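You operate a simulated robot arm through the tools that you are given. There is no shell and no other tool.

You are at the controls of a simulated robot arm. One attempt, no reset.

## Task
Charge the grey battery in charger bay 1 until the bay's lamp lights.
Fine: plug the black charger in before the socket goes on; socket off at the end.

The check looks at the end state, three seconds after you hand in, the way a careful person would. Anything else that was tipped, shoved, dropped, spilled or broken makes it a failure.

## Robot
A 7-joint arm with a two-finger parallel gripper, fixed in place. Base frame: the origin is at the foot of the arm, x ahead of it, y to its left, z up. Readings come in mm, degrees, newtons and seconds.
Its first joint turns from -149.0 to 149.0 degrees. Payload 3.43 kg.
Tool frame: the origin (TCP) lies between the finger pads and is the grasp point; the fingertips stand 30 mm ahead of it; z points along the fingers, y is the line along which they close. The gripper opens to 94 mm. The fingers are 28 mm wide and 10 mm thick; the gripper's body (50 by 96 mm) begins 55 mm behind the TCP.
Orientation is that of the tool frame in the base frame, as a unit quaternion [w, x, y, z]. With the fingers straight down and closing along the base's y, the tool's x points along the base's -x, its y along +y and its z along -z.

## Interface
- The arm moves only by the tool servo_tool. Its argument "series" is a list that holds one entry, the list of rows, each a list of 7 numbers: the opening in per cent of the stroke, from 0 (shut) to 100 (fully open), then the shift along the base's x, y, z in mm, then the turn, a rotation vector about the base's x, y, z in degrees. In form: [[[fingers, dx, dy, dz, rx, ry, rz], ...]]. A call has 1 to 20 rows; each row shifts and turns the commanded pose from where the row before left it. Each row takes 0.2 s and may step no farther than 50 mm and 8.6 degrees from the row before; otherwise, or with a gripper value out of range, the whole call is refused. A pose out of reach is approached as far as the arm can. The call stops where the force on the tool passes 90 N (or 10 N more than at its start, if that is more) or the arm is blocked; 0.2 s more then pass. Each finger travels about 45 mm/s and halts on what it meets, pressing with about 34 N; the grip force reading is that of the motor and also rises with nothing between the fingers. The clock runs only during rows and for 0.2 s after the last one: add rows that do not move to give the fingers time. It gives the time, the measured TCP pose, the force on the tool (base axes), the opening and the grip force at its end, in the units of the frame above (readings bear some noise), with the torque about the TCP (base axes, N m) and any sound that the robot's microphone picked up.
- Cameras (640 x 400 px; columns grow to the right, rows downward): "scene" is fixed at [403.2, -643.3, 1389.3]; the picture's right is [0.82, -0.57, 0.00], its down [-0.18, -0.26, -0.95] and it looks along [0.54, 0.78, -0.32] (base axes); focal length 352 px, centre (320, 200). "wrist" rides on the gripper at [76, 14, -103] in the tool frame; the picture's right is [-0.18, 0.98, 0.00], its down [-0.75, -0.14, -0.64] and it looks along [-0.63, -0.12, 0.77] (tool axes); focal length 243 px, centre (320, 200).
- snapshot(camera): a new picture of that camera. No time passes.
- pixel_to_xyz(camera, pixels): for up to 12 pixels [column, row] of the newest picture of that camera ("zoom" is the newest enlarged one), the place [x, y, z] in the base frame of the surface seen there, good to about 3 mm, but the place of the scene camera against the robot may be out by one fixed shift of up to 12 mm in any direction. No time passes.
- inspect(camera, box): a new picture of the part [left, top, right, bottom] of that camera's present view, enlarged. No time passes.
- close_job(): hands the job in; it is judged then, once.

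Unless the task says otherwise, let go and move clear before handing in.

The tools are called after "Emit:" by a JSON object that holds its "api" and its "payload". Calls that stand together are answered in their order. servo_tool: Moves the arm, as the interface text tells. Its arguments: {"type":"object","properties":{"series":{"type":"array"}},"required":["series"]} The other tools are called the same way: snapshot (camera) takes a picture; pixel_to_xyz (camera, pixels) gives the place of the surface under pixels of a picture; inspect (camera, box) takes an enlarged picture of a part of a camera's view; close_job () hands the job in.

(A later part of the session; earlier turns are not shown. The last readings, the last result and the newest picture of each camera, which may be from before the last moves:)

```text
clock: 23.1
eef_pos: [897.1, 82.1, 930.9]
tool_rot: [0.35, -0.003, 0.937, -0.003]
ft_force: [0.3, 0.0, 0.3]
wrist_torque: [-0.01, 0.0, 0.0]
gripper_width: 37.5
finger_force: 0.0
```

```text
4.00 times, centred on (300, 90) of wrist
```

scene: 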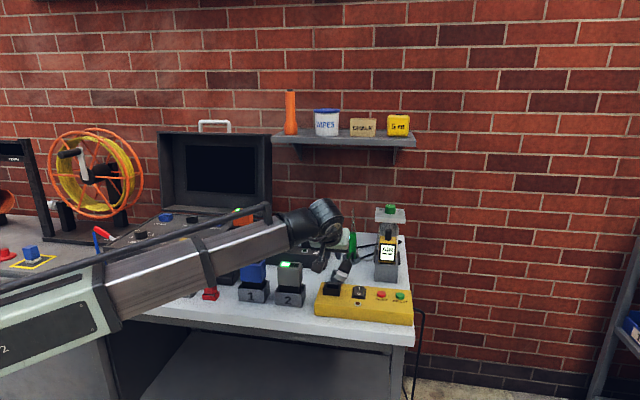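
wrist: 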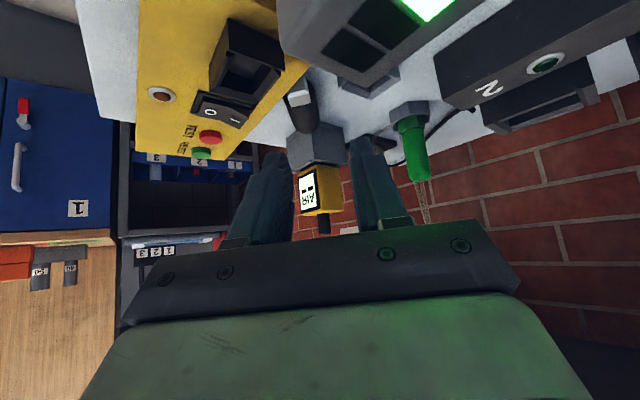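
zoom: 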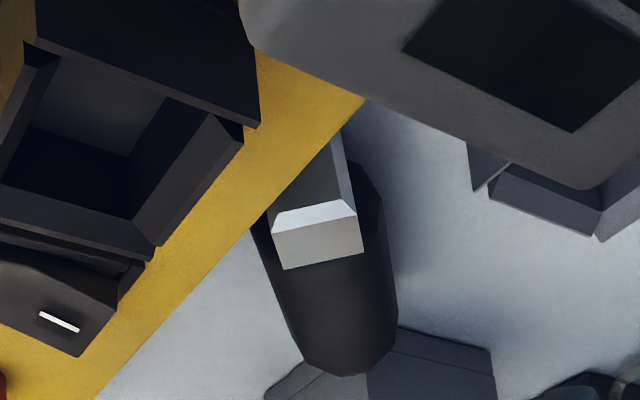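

The head stands on its narrow side (21 mm wide on top, 32 mm tall), and the rocker (215,262 in the earlier zoom) reads off with the lamp dark. The stand-up of the plug will need the space over holder 2, so I'll first move the grey battery into bay 1; raising and turning the tool for a look at the battery.

Emit:
{"api": "servo_tool", "payload": {"series": [[[60, 0, 0, 20, 0, 0, 0], [60, -5, 0, 25, 0, 3, 0], [60, -10, 0, 25, 0, 7, 0], [60, -15, 0, 25, 0, 7, 0], [60, -15, 0, 15, 0, 7, 0], [60, -15, 0, 0, 0, 7, 0], [60, -15, 0, 0, 0, 7, 0], [60, -10, 0, 0, 0, 3, 0], [60, 0, 0, 0, 0, 0, 0]]]}}

Emit:
{"api": "snapshot", "payload": {"camera": "wrist"}}

```text
clock: 25.1
eef_pos: [811.8, 81.9, 1041.0]
tool_rot: [-0.001, -0.004, 1.0, -0.002]
ft_force: [0.0, 0.9, 1.6]
wrist_torque: [-0.05, 0.04, 0.03]
gripper_width: 56.5
finger_force: 0.1
```

```text
taken
```

wrist: 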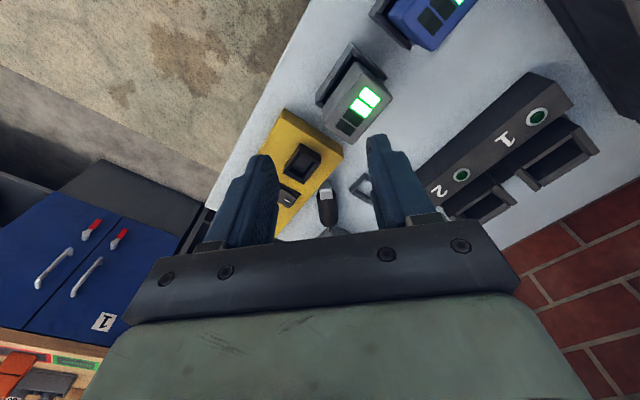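

Now yawing +46° to line up with the bench and moving over holder 2 for an aligned look at the battery.

Emit:
{"api": "servo_tool", "payload": {"series": [[[60, 0, 5, 0, 0, 0, 4], [60, 2, 5, 0, 0, 0, 7], [60, 3, 5, 0, 0, 0, 7], [60, 3, 5, 0, 0, 0, 7], [60, 3, 5, 0, 0, 0, 7], [60, 3, 5, 0, 0, 0, 7], [60, 3, 4, 0, 0, 0, 7], [60, 0, 0, 0, 0, 0, 0]]]}}

Emit:
{"api": "snapshot", "payload": {"camera": "wrist"}}

Emit:
{"api": "inspect", "payload": {"camera": "wrist", "box": [200, 0, 420, 200]}}

```text
clock: 26.9
eef_pos: [828.4, 114.0, 1041.3]
tool_rot: [0.001, -0.395, 0.919, -0.002]
ft_force: [-0.3, 0.0, -0.5]
wrist_torque: [0.01, -0.04, -0.02]
gripper_width: 56.3
finger_force: 0.0
```

```text
taken
```

wrist: 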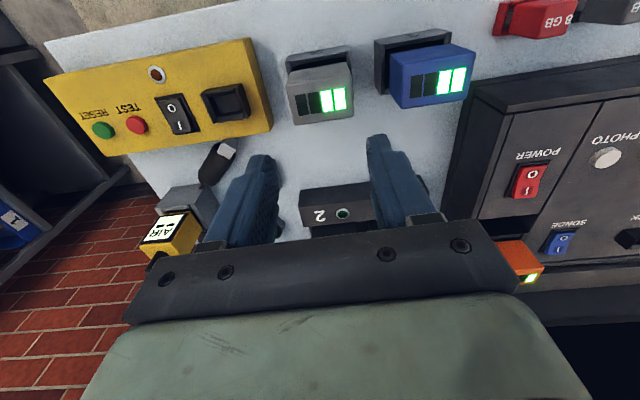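

```text
2.00 times, centred on (310, 100) of wrist
```

zoom: 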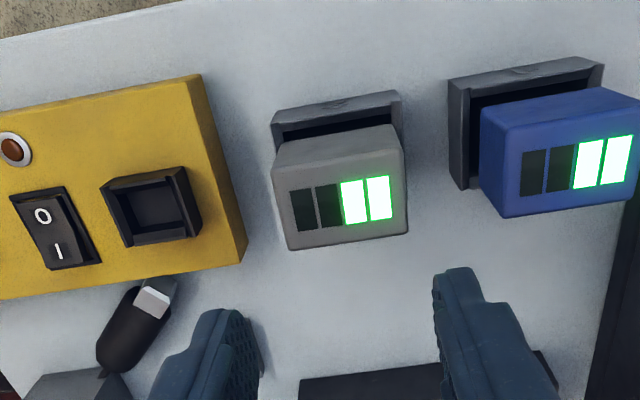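

The aligned view shows the battery (320,95), its holder, the rocker with O near the front and I at the back, and the outlet. I'll measure the battery's top corners and the holder.

Emit:
{"api": "pixel_to_xyz", "payload": {"camera": "zoom", "pixels": [[276, 178], [395, 155], [405, 230], [292, 243], [340, 205], [280, 145], [390, 130], [275, 115], [395, 95], [270, 130], [402, 110], [335, 150]]}}

Emit:
{"api": "pixel_to_xyz", "payload": {"camera": "zoom", "pixels": [[10, 108], [195, 80], [243, 258], [5, 293], [45, 218], [60, 248], [152, 205], [108, 190], [185, 172], [198, 235], [125, 245], [15, 148]]}}

```text
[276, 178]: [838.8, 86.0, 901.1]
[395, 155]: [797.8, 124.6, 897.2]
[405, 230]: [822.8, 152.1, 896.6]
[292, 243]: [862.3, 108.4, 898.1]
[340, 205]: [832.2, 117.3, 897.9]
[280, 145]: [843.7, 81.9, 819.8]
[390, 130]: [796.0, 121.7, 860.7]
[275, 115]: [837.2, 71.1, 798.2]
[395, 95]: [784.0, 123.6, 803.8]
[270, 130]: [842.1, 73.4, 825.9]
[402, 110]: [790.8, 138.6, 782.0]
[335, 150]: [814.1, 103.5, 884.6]
```

```text
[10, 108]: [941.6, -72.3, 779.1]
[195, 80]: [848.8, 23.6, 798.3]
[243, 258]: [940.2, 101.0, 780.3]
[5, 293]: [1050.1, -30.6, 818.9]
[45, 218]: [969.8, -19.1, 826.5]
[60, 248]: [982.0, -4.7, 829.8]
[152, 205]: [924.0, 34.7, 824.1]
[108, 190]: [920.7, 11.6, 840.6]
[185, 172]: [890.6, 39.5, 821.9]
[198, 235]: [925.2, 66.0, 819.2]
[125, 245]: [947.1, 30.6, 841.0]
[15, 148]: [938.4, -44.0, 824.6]
```

The battery's top is about 57 mm along the bench by 35 mm deep, centred near (830,118), top z≈898, at a 45° bench angle. I'll trim the yaw to 45°, tilt 30° outward (toward the wall) for later reach, open wider and lower above the battery.

Emit:
{"api": "servo_tool", "payload": {"series": [[[85, 0, 0, -10, 0, 0, -1.5], [85, 0, 0, -15, 3.5, -3.5, 0], [85, 0, 0, -20, 4.5, -4.5, 0], [85, 0, 0, -20, 4.5, -4.5, 0], [85, 0, 0, -15, 4.5, -4.5, 0], [85, 0, 0, 0, 4.2, -4.2, 0], [85, 0, 0, 0, 0, 0, 0]]]}}

Emit:
{"api": "snapshot", "payload": {"camera": "wrist"}}

Emit:
{"api": "inspect", "payload": {"camera": "scene", "box": [220, 200, 340, 320]}}

```text
clock: 28.5
eef_pos: [829.3, 116.1, 959.9]
tool_rot: [0.24, -0.369, 0.892, 0.098]
ft_force: [-0.4, -0.7, -0.2]
wrist_torque: [0.01, -0.02, 0.0]
gripper_width: 79.9
finger_force: 0.1
```

```text
taken
```

wrist: 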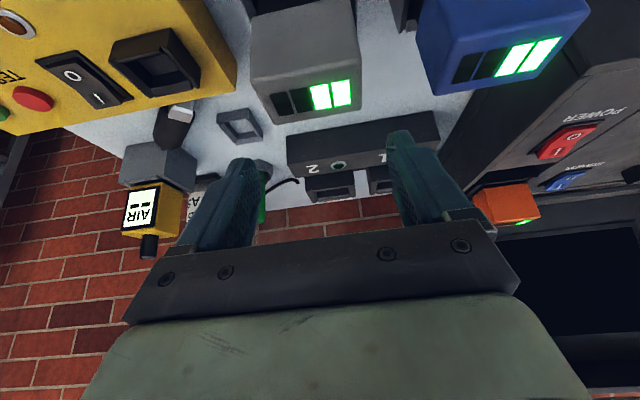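

```text
3.33 times, centred on (280, 260) of scene
```

zoom: 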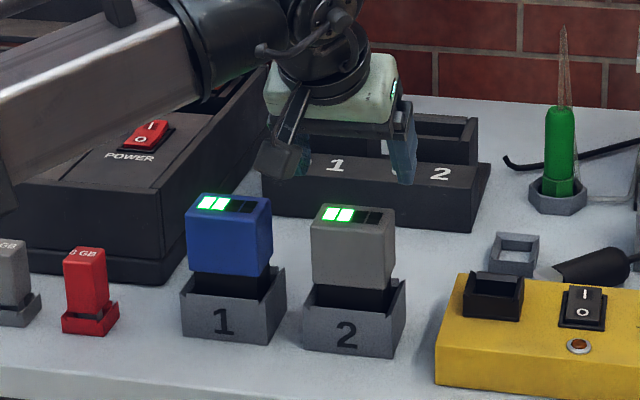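

The gripper is centred over the grey battery with clearance to the blue one. Lowering to grip height z≈873.

Emit:
{"api": "servo_tool", "payload": {"series": [[[85, 1, 1.5, -12, 0, 0, 0], [85, 0, 0, -15, 0, 0, 0], [85, 0, 0, -15, 0, 0, 0], [85, 0, 0, -15, 0, 0, 0], [85, 0, 0, -15, 0, 0, 0], [85, 0, 0, -14, 0, 0, 0], [85, 0, 0, 0, 0, 0, 0]]]}}

Emit:
{"api": "snapshot", "payload": {"camera": "wrist"}}

Emit:
{"api": "inspect", "payload": {"camera": "scene", "box": [220, 200, 340, 320]}}

```text
clock: 30.1
eef_pos: [829.8, 116.6, 874.5]
tool_rot: [0.239, -0.369, 0.893, 0.098]
ft_force: [-0.3, -0.2, 0.1]
wrist_torque: [0.03, 0.0, 0.01]
gripper_width: 80.1
finger_force: 0.0
```

```text
taken
```

wrist: 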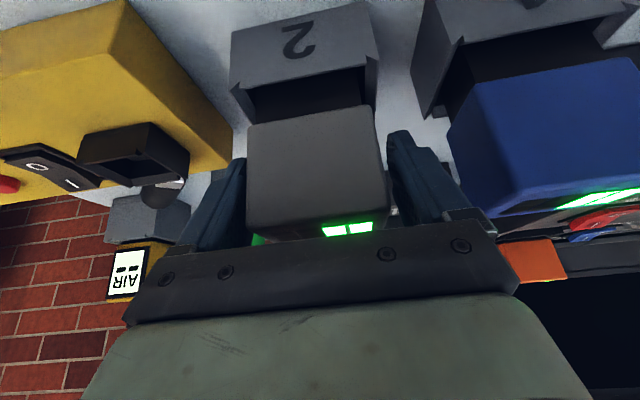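

```text
3.33 times, centred on (280, 260) of scene
```

zoom: 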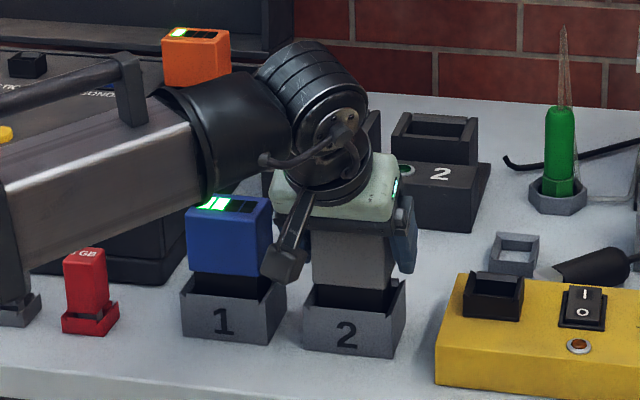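

The battery sits centred between the fingers. I'll measure the body's lower edge, foot and holder rim from here, useful for seating it in the bay.

Emit:
{"api": "pixel_to_xyz", "payload": {"camera": "wrist", "pixels": [[310, 120], [250, 128], [372, 112], [310, 105], [310, 90], [310, 72], [236, 92], [375, 62], [240, 80], [305, 40], [305, 20], [310, 180]]}}

```text
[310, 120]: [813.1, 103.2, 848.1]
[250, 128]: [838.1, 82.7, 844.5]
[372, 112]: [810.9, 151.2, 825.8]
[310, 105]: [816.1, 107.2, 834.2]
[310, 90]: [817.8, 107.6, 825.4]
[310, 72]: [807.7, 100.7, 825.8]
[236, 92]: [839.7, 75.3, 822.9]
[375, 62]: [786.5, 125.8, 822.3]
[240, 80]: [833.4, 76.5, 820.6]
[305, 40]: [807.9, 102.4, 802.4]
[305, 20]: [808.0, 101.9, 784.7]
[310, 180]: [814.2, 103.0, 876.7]
```

Body bottom is z≈845, holder rim 826. Closing on the battery.

Emit:
{"api": "servo_tool", "payload": {"series": [[[72, 0, 0, 0, 0, 0, 0], [64, 0, 0, 0, 0, 0, 0], [58, 0, 0, 0, 0, 0, 0], [50, 0, 0, 0, 0, 0, 0], [45, 0, 0, 0, 0, 0, 0], [45, 0, 0, 0, 0, 0, 0]]]}}

```text
clock: 31.5
eef_pos: [829.2, 116.8, 874.1]
tool_rot: [0.239, -0.369, 0.893, 0.098]
ft_force: [1.2, -0.1, 0.2]
wrist_torque: [0.03, -0.05, 0.02]
gripper_width: 68.3
finger_force: 33.9
```

The grip reads 68 mm, wider than the 57 mm I measured; I'll check the contact in pictures before lifting.

Emit:
{"api": "snapshot", "payload": {"camera": "wrist"}}

Emit:
{"api": "inspect", "payload": {"camera": "wrist", "box": [180, 60, 480, 250]}}

Emit:
{"api": "inspect", "payload": {"camera": "scene", "box": [250, 220, 330, 310]}}

```text
taken
```

wrist: 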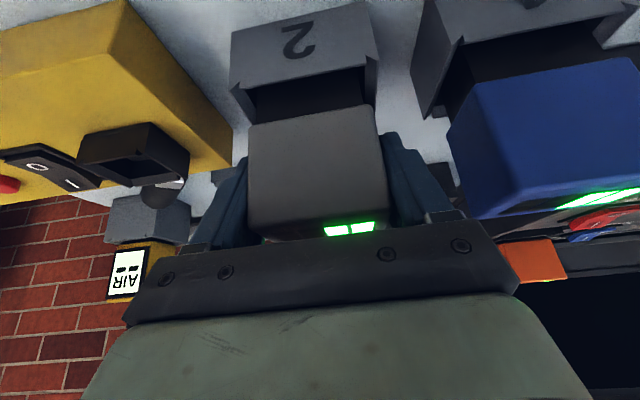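

```text
2.11 times, centred on (330, 155) of wrist
```

zoom: 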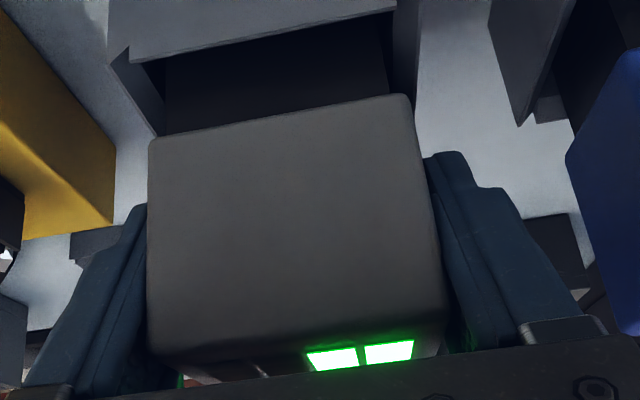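

```text
4.44 times, centred on (290, 265) of scene
```

zoom: 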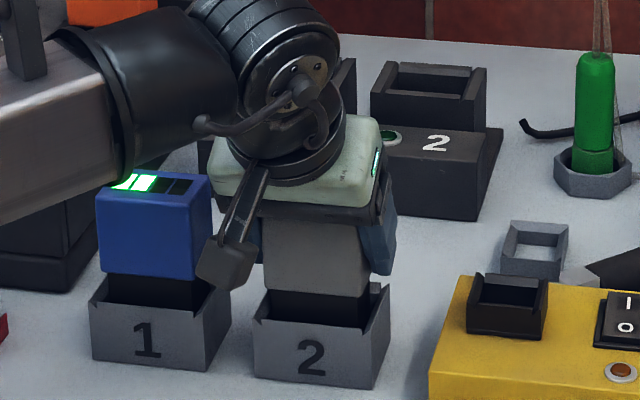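

Both pads bear flat on the battery's sides. Lifting straight up slowly.

Emit:
{"api": "servo_tool", "payload": {"series": [[[45, 0, 0, 4, 0, 0, 0], [45, 0, 0, 8, 0, 0, 0], [45, 0, 0, 12, 0, 0, 0], [45, 0, 0, 15, 0, 0, 0], [45, 0, 0, 15, 0, 0, 0], [45, 0, 0, 15, 0, 0, 0], [45, 0, 0, 12, 0, 0, 0], [45, 0, 0, 8, 0, 0, 0], [45, 0, 0, 0, 0, 0, 0]]]}}

Emit:
{"api": "snapshot", "payload": {"camera": "wrist"}}

Emit:
{"api": "inspect", "payload": {"camera": "scene", "box": [230, 190, 350, 310]}}

```text
clock: 33.5
eef_pos: [831.0, 117.7, 963.4]
tool_rot: [0.239, -0.368, 0.893, 0.097]
ft_force: [0.6, 0.6, -4.1]
wrist_torque: [0.02, -0.03, -0.01]
gripper_width: 67.9
finger_force: 34.1
```

```text
taken
```

wrist: 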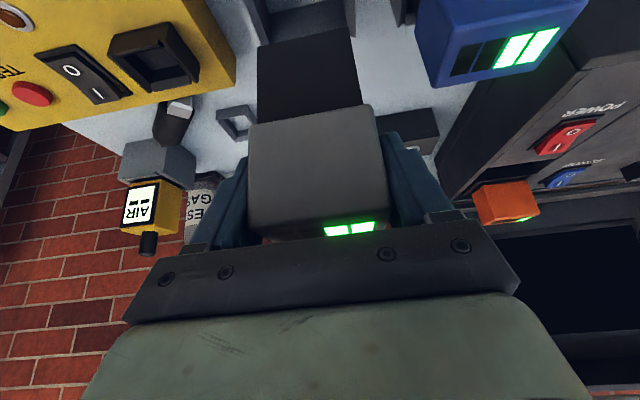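

```text
3.33 times, centred on (290, 250) of scene
```

zoom: 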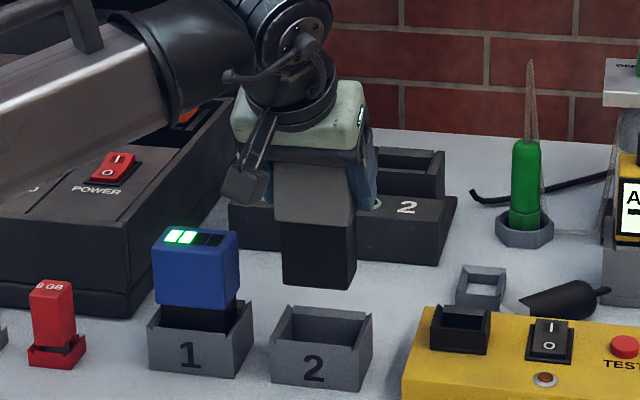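

The battery is out, weighing about 4 N, with a black foot of about 55 mm (foot bottom ≈ TCP−84). Carrying it toward bay 1 with a little more height, stopping about 50 mm short to measure the bay.

Emit:
{"api": "servo_tool", "payload": {"series": [[[45, 3, 5, 10, 0, 0, 0], [45, 9, 20, 10, 0, 0, 0], [45, 13, 29, 0, 0, 0, 0], [45, 13, 29, 0, 0, 0, 0], [45, 13, 29, 0, 0, 0, 0], [45, 13, 29, 0, 0, 0, 0], [45, 13, 29, 0, 0, 0, 0], [45, 13, 29, 0, 0, 0, 0], [45, 8, 20, 0, 0, 0, 0], [45, 3, 5, 0, 0, 0, 0], [45, 0, 0, 0, 0, 0, 0]]]}}

Emit:
{"api": "snapshot", "payload": {"camera": "wrist"}}

Emit:
{"api": "inspect", "payload": {"camera": "scene", "box": [200, 170, 360, 310]}}

```text
clock: 35.9
eef_pos: [929.5, 341.2, 984.8]
tool_rot: [0.238, -0.369, 0.893, 0.096]
ft_force: [-1.1, -0.1, -3.2]
wrist_torque: [0.0, -0.01, 0.05]
gripper_width: 68.4
finger_force: 33.9
```

```text
taken
```

wrist: 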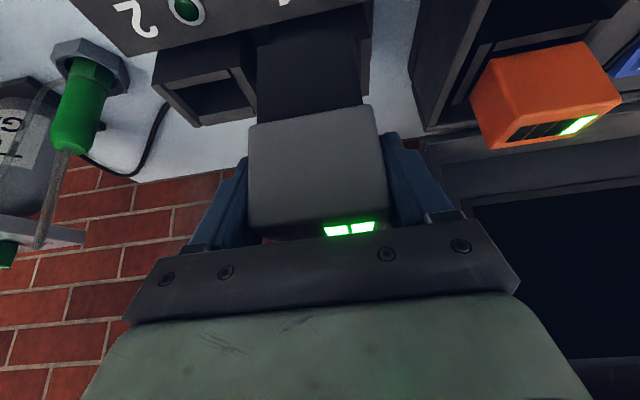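

```text
2.86 times, centred on (280, 240) of scene
```

zoom: 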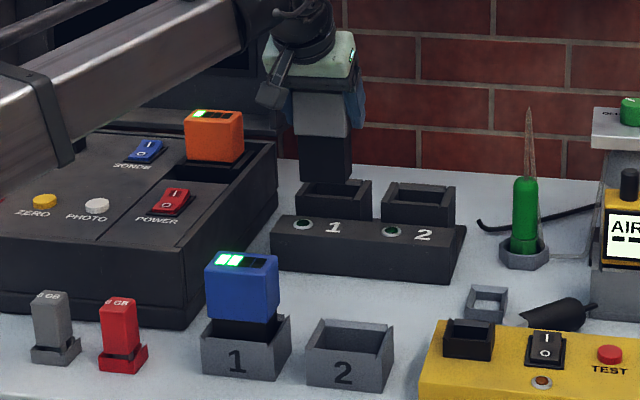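

The scene zoom shows empty holder 2 at (350,350) and bay 1 at (335,195), partly hidden by the battery. I'll get the displacement from holder 2 to bay 1 using the same camera, so the fixed shift cancels.

Emit:
{"api": "inspect", "payload": {"camera": "scene", "box": [265, 220, 335, 265]}}

Emit:
{"api": "inspect", "payload": {"camera": "scene", "box": [260, 270, 320, 310]}}

```text
8.89 times, centred on (300, 242) of scene
```

zoom: 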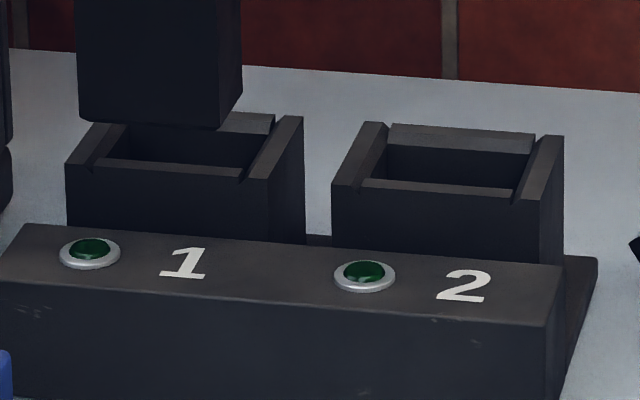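

```text
10.00 times, centred on (290, 290) of scene
```

zoom: 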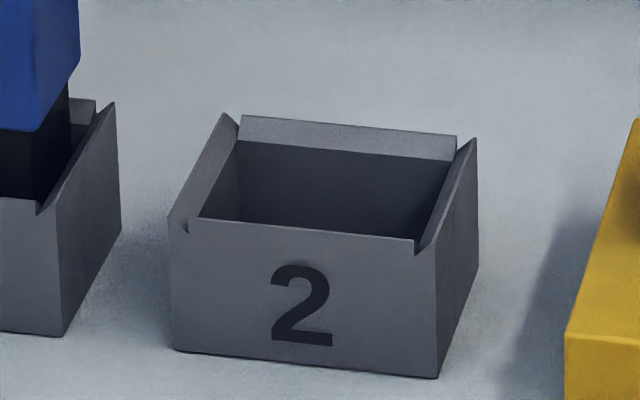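

Holder and bay have the same box form. Querying matching points on holder 2 now, then on bay 1.

Emit:
{"api": "pixel_to_xyz", "payload": {"camera": "zoom", "pixels": [[178, 240], [428, 268], [178, 335], [430, 360], [300, 233], [222, 122], [472, 150], [340, 125], [250, 122], [450, 138], [200, 165], [458, 190]]}}

Emit:
{"api": "inspect", "payload": {"camera": "scene", "box": [265, 220, 335, 265]}}

Emit:
{"api": "pixel_to_xyz", "payload": {"camera": "zoom", "pixels": [[72, 175], [262, 195], [75, 215], [262, 225], [170, 178], [300, 125], [290, 140], [245, 118], [268, 122], [85, 145], [285, 150], [340, 195]]}}

Emit:
{"api": "pixel_to_xyz", "payload": {"camera": "zoom", "pixels": [[533, 215], [430, 198], [560, 145], [370, 130], [460, 135], [395, 130], [530, 140], [535, 240], [340, 220], [360, 155], [545, 170], [90, 248]]}}

```text
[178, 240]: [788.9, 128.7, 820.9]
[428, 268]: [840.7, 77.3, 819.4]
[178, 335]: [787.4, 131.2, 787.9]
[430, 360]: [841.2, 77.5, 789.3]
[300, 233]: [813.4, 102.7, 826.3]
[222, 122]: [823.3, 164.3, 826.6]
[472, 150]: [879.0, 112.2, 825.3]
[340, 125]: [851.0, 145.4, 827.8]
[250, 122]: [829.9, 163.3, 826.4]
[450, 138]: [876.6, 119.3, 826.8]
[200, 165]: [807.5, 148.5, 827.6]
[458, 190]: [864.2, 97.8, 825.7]
```

```text
8.89 times, centred on (300, 242) of scene
```

zoom: 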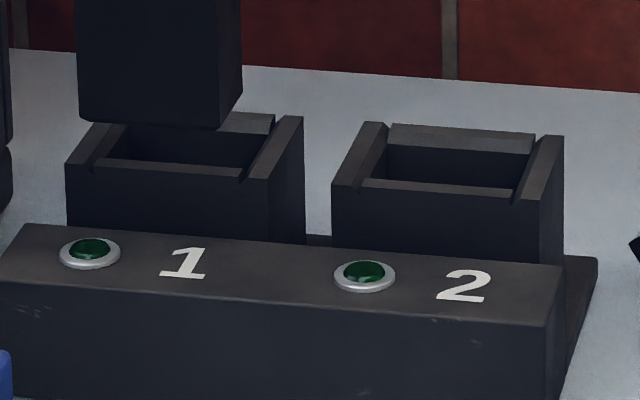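

```text
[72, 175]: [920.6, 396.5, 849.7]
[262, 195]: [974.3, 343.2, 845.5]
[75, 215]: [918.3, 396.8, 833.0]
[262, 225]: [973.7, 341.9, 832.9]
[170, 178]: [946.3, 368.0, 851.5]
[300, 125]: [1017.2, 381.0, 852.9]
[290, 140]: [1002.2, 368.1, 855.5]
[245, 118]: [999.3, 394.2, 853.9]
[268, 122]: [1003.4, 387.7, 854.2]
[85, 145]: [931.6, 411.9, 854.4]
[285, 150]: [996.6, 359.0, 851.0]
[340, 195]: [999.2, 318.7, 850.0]
```

```text
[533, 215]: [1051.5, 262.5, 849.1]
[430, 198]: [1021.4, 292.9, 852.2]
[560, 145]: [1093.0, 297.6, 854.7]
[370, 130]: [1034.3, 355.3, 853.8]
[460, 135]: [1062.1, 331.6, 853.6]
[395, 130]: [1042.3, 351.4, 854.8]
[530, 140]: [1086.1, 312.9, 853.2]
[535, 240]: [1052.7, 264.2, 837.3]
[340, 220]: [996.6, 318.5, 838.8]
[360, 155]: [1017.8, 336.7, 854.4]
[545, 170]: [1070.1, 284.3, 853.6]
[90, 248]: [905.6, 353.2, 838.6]
```

Matching points give a displacement from holder 2 to bay 1 of about (132,268) with the rim 26 mm higher, so the seated TCP should be near (961.7,384.8,900). Moving over the bay and lowering to just above its rim for a check.

Emit:
{"api": "servo_tool", "payload": {"series": [[[45, 8, 10, 0, 0, 0, 0], [45, 12, 16, 0, 0, 0, 0], [45, 12, 17, 0, 0, 0, 0], [45, 0, 0, -10, 0, 0, 0], [45, 0, 0, -15, 0, 0, 0], [45, 0, 0, -10, 0, 0, 0], [45, 0, 0, 0, 0, 0, 0]]]}}

Emit:
{"api": "inspect", "payload": {"camera": "scene", "box": [250, 200, 330, 260]}}

Emit:
{"api": "snapshot", "payload": {"camera": "wrist"}}

```text
clock: 37.5
eef_pos: [963.0, 384.1, 949.0]
tool_rot: [0.239, -0.369, 0.893, 0.097]
ft_force: [0.4, -0.3, -3.7]
wrist_torque: [-0.01, -0.03, 0.0]
gripper_width: 68.2
finger_force: 33.9
```

```text
6.67 times, centred on (290, 230) of scene
```

zoom: 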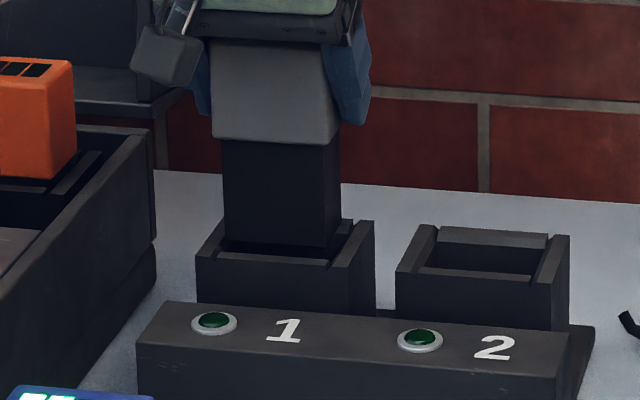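

```text
taken
```

wrist: 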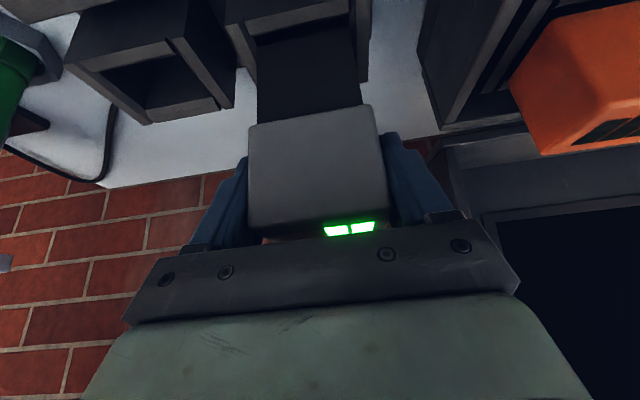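

The foot hangs right above bay 1's mouth. Lowering in small stages and reading the force after each.

Emit:
{"api": "servo_tool", "payload": {"series": [[[45, 0, 0, -5, 0, 0, 0], [45, 0, 0, -5, 0, 0, 0], [45, 0, 0, -4, 0, 0, 0], [45, 0, 0, 0, 0, 0, 0]]]}}

Emit:
{"api": "inspect", "payload": {"camera": "scene", "box": [260, 215, 320, 255]}}

```text
clock: 38.5
eef_pos: [964.0, 383.9, 935.0]
tool_rot: [0.238, -0.37, 0.893, 0.097]
ft_force: [0.2, 0.0, -4.4]
wrist_torque: [0.03, 0.01, 0.01]
gripper_width: 68.1
finger_force: 33.7
```

```text
10.00 times, centred on (290, 235) of scene
```

zoom: 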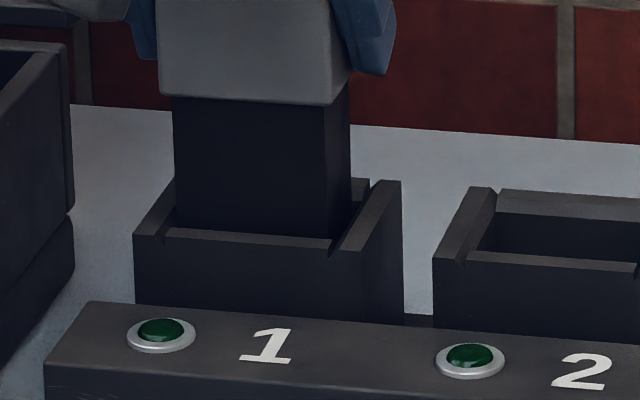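

The foot is entering the bay with no contact force. Continuing down.

Emit:
{"api": "servo_tool", "payload": {"series": [[[45, -1, 0.5, -4, 0, 0, 0], [45, 0, 0, -4, 0, 0, 0], [45, 0, 0, 0, 0, 0, 0]]]}}

Emit:
{"api": "servo_tool", "payload": {"series": [[[45, 0, 0, -4, 0, 0, 0], [45, 0, 0, -4, 0, 0, 0], [45, 0, 0, 0, 0, 0, 0]]]}}

Emit:
{"api": "inspect", "payload": {"camera": "scene", "box": [260, 215, 320, 255]}}

```text
clock: 39.3
eef_pos: [962.7, 384.7, 926.0]
tool_rot: [0.239, -0.37, 0.893, 0.097]
ft_force: [-0.2, 1.8, -4.9]
wrist_torque: [0.09, -0.09, 0.04]
gripper_width: 68.2
finger_force: 34.9
```

```text
clock: 40.1
eef_pos: [963.5, 385.4, 918.2]
tool_rot: [0.239, -0.369, 0.893, 0.098]
ft_force: [0.3, 0.3, -4.4]
wrist_torque: [-0.02, -0.04, 0.01]
gripper_width: 68.3
finger_force: 34.0
```

```text
10.00 times, centred on (290, 235) of scene
```

zoom: 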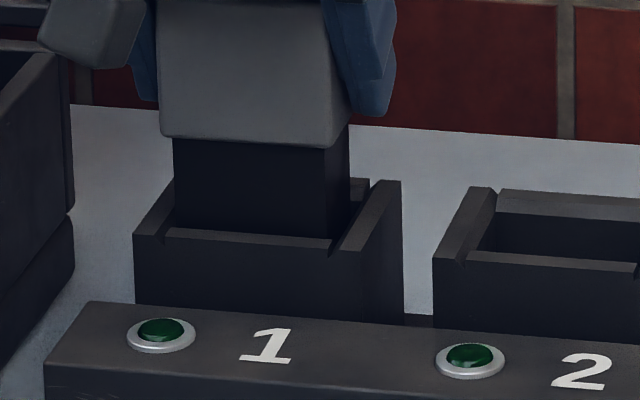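

The foot is inside the bay mouth, force still just the battery's weight. Continuing down in 4 mm steps.

Emit:
{"api": "servo_tool", "payload": {"series": [[[45, 0, 0, -4, 0, 0, 0], [45, 0, 0, -4, 0, 0, 0], [45, 0, 0, 0, 0, 0, 0]]]}}

Emit:
{"api": "servo_tool", "payload": {"series": [[[45, 0, 0, -3, 0, 0, 0], [45, 0, 0, -3, 0, 0, 0], [45, 0, 0, 0, 0, 0, 0]]]}}

Emit:
{"api": "inspect", "payload": {"camera": "scene", "box": [260, 215, 320, 255]}}

```text
clock: 40.9
eef_pos: [962.7, 385.0, 910.5]
tool_rot: [0.239, -0.369, 0.893, 0.097]
ft_force: [0.0, -0.2, -4.7]
wrist_torque: [0.03, -0.02, 0.0]
gripper_width: 68.1
finger_force: 33.5
```

```text
clock: 41.7
eef_pos: [963.2, 384.2, 903.0]
tool_rot: [0.24, -0.369, 0.893, 0.097]
ft_force: [1.3, 1.9, -3.5]
wrist_torque: [0.19, -0.19, 0.07]
gripper_width: 68.4
finger_force: 33.9
```

```text
10.00 times, centred on (290, 235) of scene
```

zoom: 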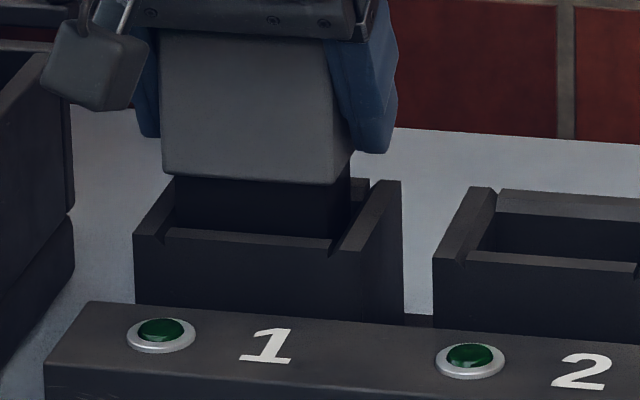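

Nearly seated (expected at z≈900), with a slight side contact. Lowering 2 mm at a time.

Emit:
{"api": "servo_tool", "payload": {"series": [[[45, 0, 0, -2, 0, 0, 0], [45, 0, 0, 0, 0, 0, 0]]]}}

Emit:
{"api": "servo_tool", "payload": {"series": [[[45, 0, 0, -2, 0, 0, 0], [45, 0, 0, 0, 0, 0, 0]]]}}

```text
clock: 42.3
eef_pos: [963.4, 385.2, 902.1]
tool_rot: [0.239, -0.37, 0.893, 0.097]
ft_force: [0.3, 0.2, -4.3]
wrist_torque: [0.01, 0.02, -0.01]
gripper_width: 68.5
finger_force: 34.3
```

```text
clock: 42.9
eef_pos: [962.5, 384.5, 899.8]
tool_rot: [0.239, -0.37, 0.893, 0.097]
ft_force: [-0.3, 0.4, -3.9]
wrist_torque: [0.0, -0.01, 0.01]
gripper_width: 68.3
finger_force: 33.8
```

Emit:
{"api": "servo_tool", "payload": {"series": [[[45, 0, 0, -2, 0, 0, 0], [45, 0, 0, 0, 0, 0, 0]]]}}

Emit:
{"api": "inspect", "payload": {"camera": "scene", "box": [260, 215, 320, 255]}}

```text
clock: 43.5
eef_pos: [964.4, 385.1, 896.6]
tool_rot: [0.239, -0.369, 0.893, 0.097]
ft_force: [0.6, -1.0, -3.6]
wrist_torque: [0.01, 0.01, 0.02]
gripper_width: 68.0
finger_force: 33.6
```

```text
10.00 times, centred on (290, 235) of scene
```

zoom: 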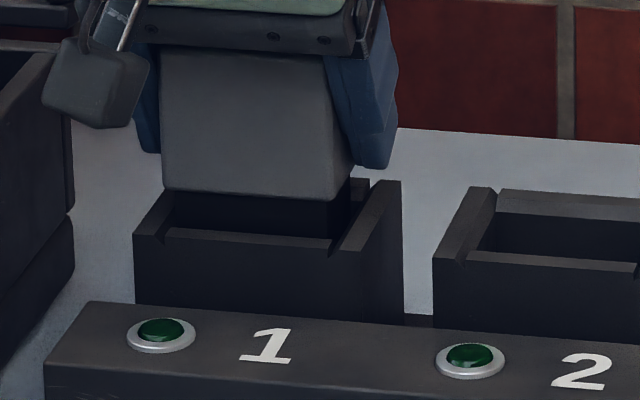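

Still carrying the weight at z=896.6; keep lowering until the weight is taken by the bay.

Emit:
{"api": "servo_tool", "payload": {"series": [[[45, 0, 0, -2, 0, 0, 0], [45, 0, 0, 0, 0, 0, 0]]]}}

Emit:
{"api": "servo_tool", "payload": {"series": [[[45, 0, 0, -2, 0, 0, 0], [45, 0, 0, 0, 0, 0, 0]]]}}

Emit:
{"api": "servo_tool", "payload": {"series": [[[45, 0, 0, -2, 0, 0, 0], [45, 0, 0, 0, 0, 0, 0]]]}}

Emit:
{"api": "inspect", "payload": {"camera": "scene", "box": [260, 215, 320, 255]}}

```text
clock: 44.1
eef_pos: [961.5, 384.7, 895.4]
tool_rot: [0.239, -0.369, 0.893, 0.096]
ft_force: [0.4, 1.3, -4.4]
wrist_torque: [0.07, -0.07, 0.04]
gripper_width: 68.2
finger_force: 33.7
```

```text
clock: 44.7
eef_pos: [961.7, 384.8, 893.9]
tool_rot: [0.24, -0.37, 0.892, 0.097]
ft_force: [1.7, 1.8, -2.7]
wrist_torque: [0.12, -0.16, 0.05]
gripper_width: 68.4
finger_force: 34.4
```

```text
clock: 45.3
eef_pos: [963.0, 384.7, 892.2]
tool_rot: [0.239, -0.37, 0.893, 0.098]
ft_force: [3.7, 2.9, -2.4]
wrist_torque: [0.18, -0.23, 0.11]
gripper_width: 68.5
finger_force: 33.5
```

```text
10.00 times, centred on (290, 235) of scene
```

zoom: 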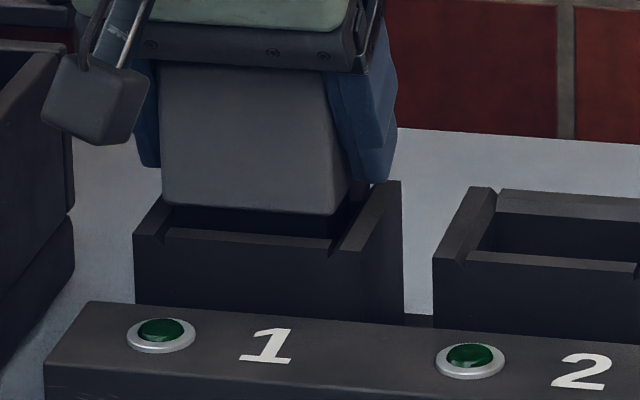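

A small force toward the back (3.7,2.9) means the foot rubs the front wall; I'll shift about 1.4 mm toward the back and lower 2 mm more.

Emit:
{"api": "servo_tool", "payload": {"series": [[[45, 1, 1, 0, 0, 0, 0], [45, 0, 0, -2, 0, 0, 0], [45, 0, 0, 0, 0, 0, 0]]]}}

Emit:
{"api": "servo_tool", "payload": {"series": [[[45, 0, 0, -1.5, 0, 0, 0], [45, 0, 0, 0, 0, 0, 0]]]}}

Emit:
{"api": "inspect", "payload": {"camera": "scene", "box": [260, 215, 320, 255]}}

Emit:
{"api": "snapshot", "payload": {"camera": "wrist"}}

```text
clock: 46.1
eef_pos: [962.8, 385.9, 889.9]
tool_rot: [0.239, -0.37, 0.893, 0.097]
ft_force: [1.0, 0.5, -4.0]
wrist_torque: [0.02, 0.01, 0.0]
gripper_width: 68.5
finger_force: 34.2
```

```text
clock: 46.7
eef_pos: [963.0, 387.8, 887.8]
tool_rot: [0.239, -0.369, 0.893, 0.098]
ft_force: [-0.9, 0.5, -4.0]
wrist_torque: [0.01, 0.03, 0.01]
gripper_width: 68.3
finger_force: 34.4
```

```text
10.00 times, centred on (290, 235) of scene
```

zoom: 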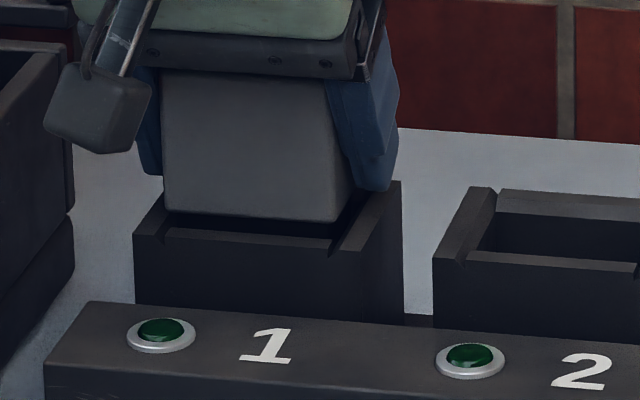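

```text
taken
```

wrist: 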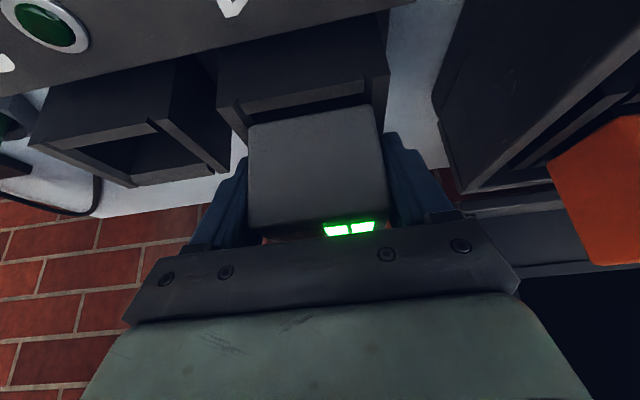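

The foot is 48 mm deep in the bay and the fingertips are just above the side walls, so I'll release here and let it settle the last few millimetres, then press it from the top if needed.

Emit:
{"api": "servo_tool", "payload": {"series": [[[60, 0, 0, 0, 0, 0, 0], [75, 0, 0, 0, 0, 0, 0], [85, 0, 0, 0, 0, 0, 0], [85, 0, 0, 0, 0, 0, 0]]]}}

Emit:
{"api": "inspect", "payload": {"camera": "scene", "box": [260, 215, 320, 255]}}

Emit:
{"api": "snapshot", "payload": {"camera": "wrist"}}

```text
clock: 47.7
eef_pos: [963.3, 384.5, 887.7]
tool_rot: [0.238, -0.369, 0.893, 0.097]
ft_force: [0.5, -0.1, -0.9]
wrist_torque: [-0.01, 0.0, -0.02]
gripper_width: 79.8
finger_force: 0.0
```

```text
10.00 times, centred on (290, 235) of scene
```

zoom: 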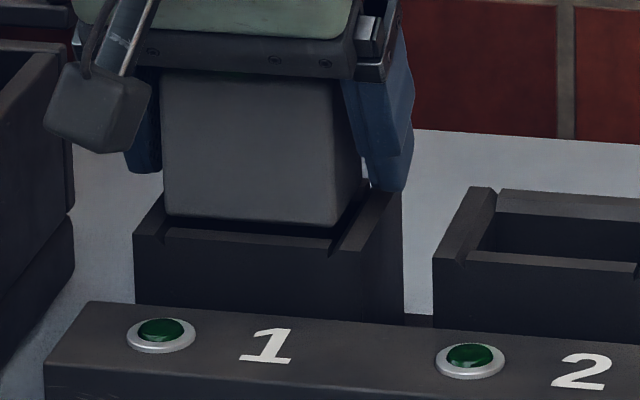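

```text
taken
```

wrist: 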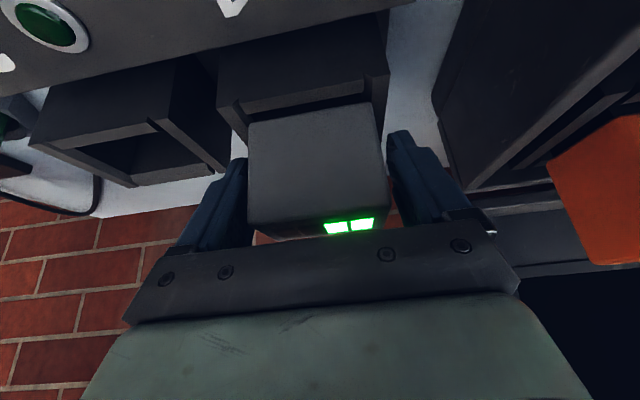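

The battery sank about a millimetre or two and stands upright in bay 1. I'll rise clear, close the fingers, and test from the top with a light press to be sure it is down.

Emit:
{"api": "servo_tool", "payload": {"series": [[[85, 0, 0, 6, 0, 0, 0], [85, 0, 0, 12, 0, 0, 0], [85, 0, 0, 15, 0, 0, 0], [85, 0, 0, 15, 0, 0, 0], [85, 0, 0, 15, 0, 0, 0], [85, 0, 0, 15, 0, 0, 0], [40, 0, 0, 10, 0, 0, 0], [0, 0, 0, 4, 0, 0, 0], [0, 0, 0, 0, 0, 0, 0], [0, 0, 0, 0, 0, 0, 0], [0, 0, 0, 0, 0, 0, 0]]]}}

Emit:
{"api": "snapshot", "payload": {"camera": "wrist"}}

Emit:
{"api": "inspect", "payload": {"camera": "scene", "box": [240, 190, 340, 260]}}

```text
clock: 50.1
eef_pos: [963.8, 386.0, 980.9]
tool_rot: [0.239, -0.37, 0.893, 0.097]
ft_force: [-0.3, 1.1, -0.4]
wrist_torque: [0.04, 0.04, 0.0]
gripper_width: 0.1
finger_force: 21.3
```

```text
taken
```

wrist: 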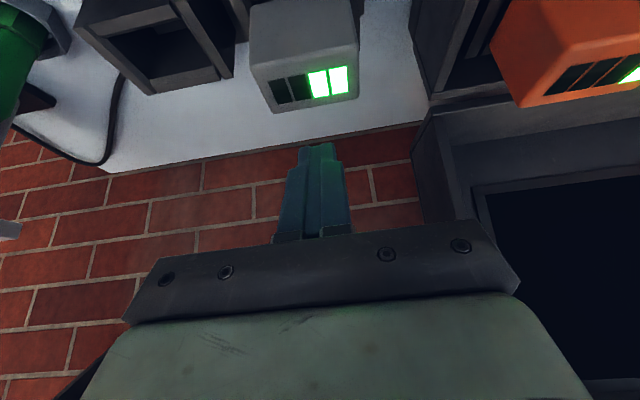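

```text
5.71 times, centred on (290, 225) of scene
```

zoom: 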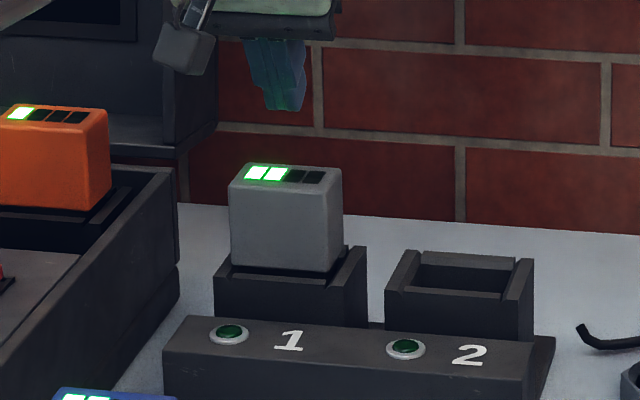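

The battery sits upright in bay 1 (zoom (287,220)). I'll measure its top and press down gently.

Emit:
{"api": "pixel_to_xyz", "payload": {"camera": "wrist", "pixels": [[310, 85], [256, 68], [357, 45], [270, 110], [357, 95], [300, 40]]}}

Emit:
{"api": "servo_tool", "payload": {"series": [[[0, 0, 0, -8, 0, 0, 0], [0, 0, 0, -10, 0, 0, 0], [0, 0, 0, -8, 0, 0, 0], [0, 0, 0, 0, 0, 0, 0]]]}}

```text
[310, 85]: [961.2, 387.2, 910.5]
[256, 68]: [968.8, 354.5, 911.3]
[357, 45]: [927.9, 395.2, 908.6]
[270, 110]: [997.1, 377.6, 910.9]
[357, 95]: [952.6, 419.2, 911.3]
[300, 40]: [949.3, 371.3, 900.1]
```

```text
clock: 51.1
eef_pos: [962.6, 386.4, 955.3]
tool_rot: [0.239, -0.37, 0.893, 0.097]
ft_force: [0.0, -0.1, 0.2]
wrist_torque: [0.0, 0.02, 0.03]
gripper_width: 0.3
finger_force: 32.8
```

Battery top z≈910.5, i.e. 13 mm above its holder height. Pressing down in 3 mm steps to confirm it is on the floor of the bay.

Emit:
{"api": "servo_tool", "payload": {"series": [[[0, 0, 0, -4, 0, 0, 0], [0, 0, 0, -4, 0, 0, 0], [0, 0, 0, -2, 0, 0, 0], [0, 0, 0, 0, 0, 0, 0]]]}}

Emit:
{"api": "servo_tool", "payload": {"series": [[[0, 0, 0, -2, 0, 0, 0], [0, 0, 0, 0, 0, 0, 0]]]}}

```text
clock: 52.1
eef_pos: [963.2, 385.4, 944.4]
tool_rot: [0.24, -0.369, 0.892, 0.098]
ft_force: [-0.6, -0.8, -0.1]
wrist_torque: [-0.04, -0.01, 0.0]
gripper_width: 0.1
finger_force: 33.1
```

```text
clock: 52.7
eef_pos: [963.4, 386.9, 943.6]
tool_rot: [0.24, -0.369, 0.892, 0.098]
ft_force: [0.4, 0.4, 11.4]
wrist_torque: [0.05, -0.05, 0.0]
gripper_width: 0.0
finger_force: 33.5
```

Contact at z≈943.6 with 11 N, solid. One more millimetre to see that it does not sink, then lift off.

Emit:
{"api": "servo_tool", "payload": {"series": [[[0, 0, 0, -1, 0, 0, 0], [0, 0, 0, 0, 0, 0, 0]]]}}

Emit:
{"api": "servo_tool", "payload": {"series": [[[0, 0, 0, 5, 0, 0, 0], [0, 0, 0, 10, 0, 0, 0], [0, 0, 0, 15, 0, 0, 0], [0, 0, 0, 20, 0, 0, 0], [0, 0, 0, 0, 0, 0, 0]]]}}

Emit:
{"api": "snapshot", "payload": {"camera": "wrist"}}

```text
clock: 53.3
eef_pos: [962.0, 385.6, 941.9]
tool_rot: [0.24, -0.37, 0.892, 0.098]
ft_force: [0.6, 1.9, 23.0]
wrist_torque: [0.09, -0.09, 0.04]
gripper_width: 0.1
finger_force: 33.1
```

```text
clock: 54.5
eef_pos: [962.1, 385.1, 991.3]
tool_rot: [0.239, -0.369, 0.893, 0.098]
ft_force: [-0.4, -0.1, -0.3]
wrist_torque: [0.03, -0.01, 0.02]
gripper_width: 0.0
finger_force: 33.0
```

```text
taken
```

wrist: 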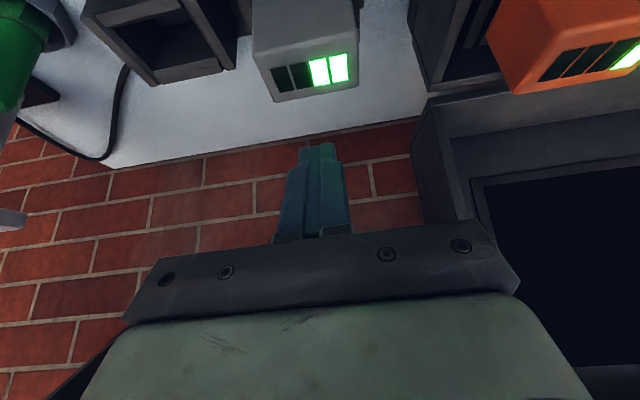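

The battery is firmly seated (23 N at under 2 mm give of the arm). Now back to the plug: I'll move over the bench with yaw 0 and a 30° tilt to measure exactly how it lies.

Emit:
{"api": "servo_tool", "payload": {"series": [[[20, -2, -15, 5, 0, 0, -3], [40, -3, -30, 0, 0, 0, -6], [60, -3, -35, 0, 0, 0, -6], [60, -3, -35, 0, 0, 0, -6], [60, -3, -35, 0, 0, 0, -6], [60, -3, -35, 0, 0, 0, -6], [60, -3, -35, 0, 0, 0, -6], [60, -3, -35, 0, 0, 0, -6], [60, -3, -30, 0, 0, 0, 0], [60, -3, -25, 0, 0, 0, 0], [60, -3, -15, 0, 0, 0, 0], [60, 0, 0, 0, 0, 0, 0]]]}}

Emit:
{"api": "snapshot", "payload": {"camera": "wrist"}}

Emit:
{"api": "inspect", "payload": {"camera": "wrist", "box": [230, 20, 400, 150]}}

```text
clock: 57.1
eef_pos: [932.6, 61.1, 997.6]
tool_rot: [0.257, 0.0, 0.966, -0.002]
ft_force: [0.3, 0.9, 0.1]
wrist_torque: [0.04, 0.0, 0.03]
gripper_width: 56.7
finger_force: 0.1
```

```text
taken
```

wrist: 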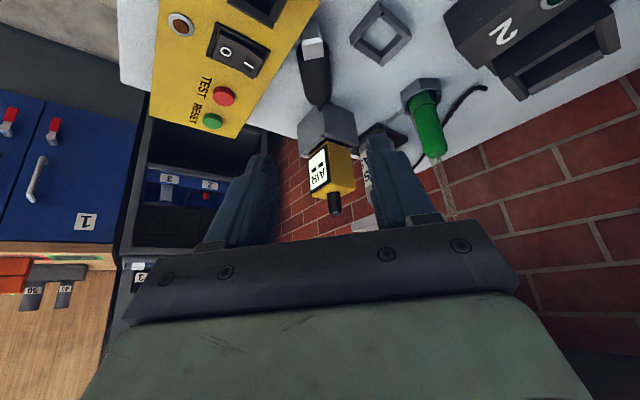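

```text
3.08 times, centred on (315, 85) of wrist
```

zoom: 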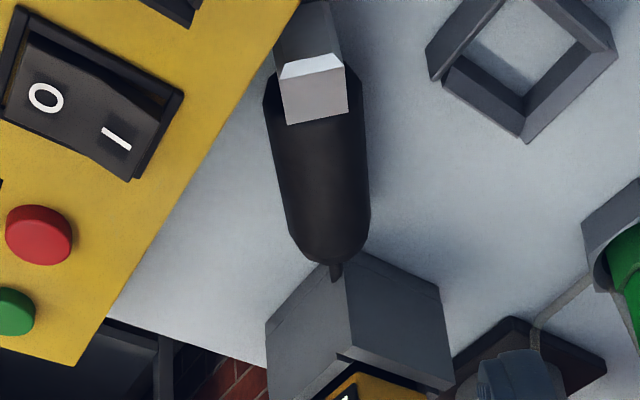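

The plug points along +x with its stub end by the AIR block (336,268). Measuring its axis and the block's near corner.

Emit:
{"api": "pixel_to_xyz", "payload": {"camera": "zoom", "pixels": [[312, 85], [285, 88], [343, 80], [318, 140], [322, 180], [326, 220], [330, 245], [275, 150], [360, 150], [288, 225], [366, 215], [336, 270]]}}

Emit:
{"api": "pixel_to_xyz", "payload": {"camera": "zoom", "pixels": [[310, 68], [308, 45], [318, 118], [345, 265], [280, 320], [430, 300], [380, 300], [320, 300], [440, 80], [525, 130], [500, 40], [600, 50]]}}

```text
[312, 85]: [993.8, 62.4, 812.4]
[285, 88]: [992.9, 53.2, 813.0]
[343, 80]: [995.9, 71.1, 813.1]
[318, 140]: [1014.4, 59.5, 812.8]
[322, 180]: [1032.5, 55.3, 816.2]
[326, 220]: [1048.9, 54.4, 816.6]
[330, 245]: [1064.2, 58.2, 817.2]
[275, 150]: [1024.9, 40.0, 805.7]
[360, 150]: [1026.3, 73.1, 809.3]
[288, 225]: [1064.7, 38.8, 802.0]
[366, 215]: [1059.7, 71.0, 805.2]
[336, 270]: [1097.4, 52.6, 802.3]
```

```text
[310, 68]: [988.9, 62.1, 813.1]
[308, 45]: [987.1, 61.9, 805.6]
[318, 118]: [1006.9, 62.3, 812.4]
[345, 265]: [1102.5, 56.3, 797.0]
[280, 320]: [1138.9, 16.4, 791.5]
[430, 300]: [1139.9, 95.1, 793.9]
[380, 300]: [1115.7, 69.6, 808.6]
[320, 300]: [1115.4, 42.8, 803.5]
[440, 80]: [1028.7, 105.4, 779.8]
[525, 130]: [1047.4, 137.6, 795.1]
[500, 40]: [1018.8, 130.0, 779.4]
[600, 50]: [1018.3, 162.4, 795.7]
```

The plug's axis runs from (987,62) to (1064,55), about −5° yaw, diameter 38 mm, axis z≈797; the AIR block's corner is at (1100,56). I'll yaw −5° and come down over the body's middle, short of the block.

Emit:
{"api": "servo_tool", "payload": {"series": [[[66, 10, 0, -15, 0, 0, -2], [66, 18, -1, -25, 0, 0, -3], [66, 18, -1, -25, 0, 0, 0], [66, 18, -1, -25, 0, 0, 0], [66, 18, -1, -20, 0, 0, 0], [66, 12, 0, -10, 0, 0, 0], [66, 0, 0, 0, 0, 0, 0]]]}}

Emit:
{"api": "snapshot", "payload": {"camera": "wrist"}}

Emit:
{"api": "inspect", "payload": {"camera": "scene", "box": [310, 200, 410, 300]}}

```text
clock: 58.7
eef_pos: [1025.3, 57.8, 876.4]
tool_rot: [0.258, 0.043, 0.965, -0.013]
ft_force: [0.4, -0.5, 0.9]
wrist_torque: [-0.01, -0.03, -0.01]
gripper_width: 61.9
finger_force: 0.2
```

```text
taken
```

wrist: 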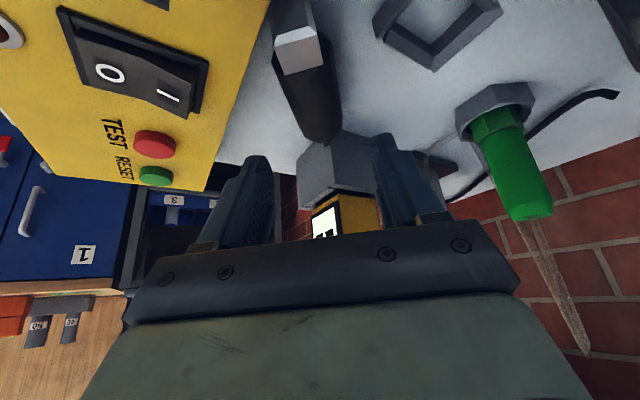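

```text
4.00 times, centred on (360, 250) of scene
```

zoom: 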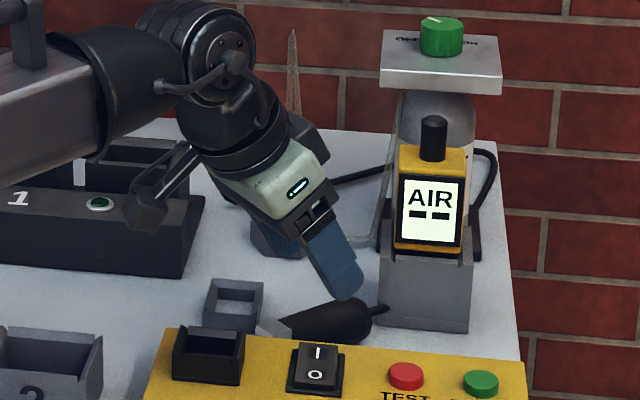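

The fingers straddle the plug's body above it with room to the AIR stand. Lowering to z≈815.

Emit:
{"api": "servo_tool", "payload": {"series": [[[66, 0, 0, -8, 0, 0, 0], [66, 0, 0, -12, 0, 0, 0], [66, 0, 0, -12, 0, 0, 0], [66, 0, 0, -12, 0, 0, 0], [66, 0, 0, -10, 0, 0, 0], [66, 0, 0, -6, 0, 0, 0], [66, 0, 0, 0, 0, 0, 0]]]}}

Emit:
{"api": "snapshot", "payload": {"camera": "wrist"}}

```text
clock: 60.2
eef_pos: [1026.3, 56.5, 828.1]
tool_rot: [0.267, 0.04, 0.963, -0.016]
ft_force: [-12.0, 1.4, 28.2]
wrist_torque: [-1.13, 0.52, -0.49]
gripper_width: 61.5
finger_force: 0.0
stopped in row 7: the force on the tool passed its limit at 93 N (the readings are from after the stop); the commanded pose is now the measured one
```

```text
taken
```

wrist: 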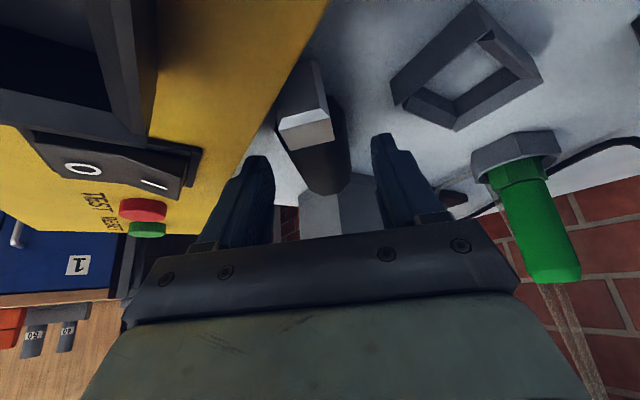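

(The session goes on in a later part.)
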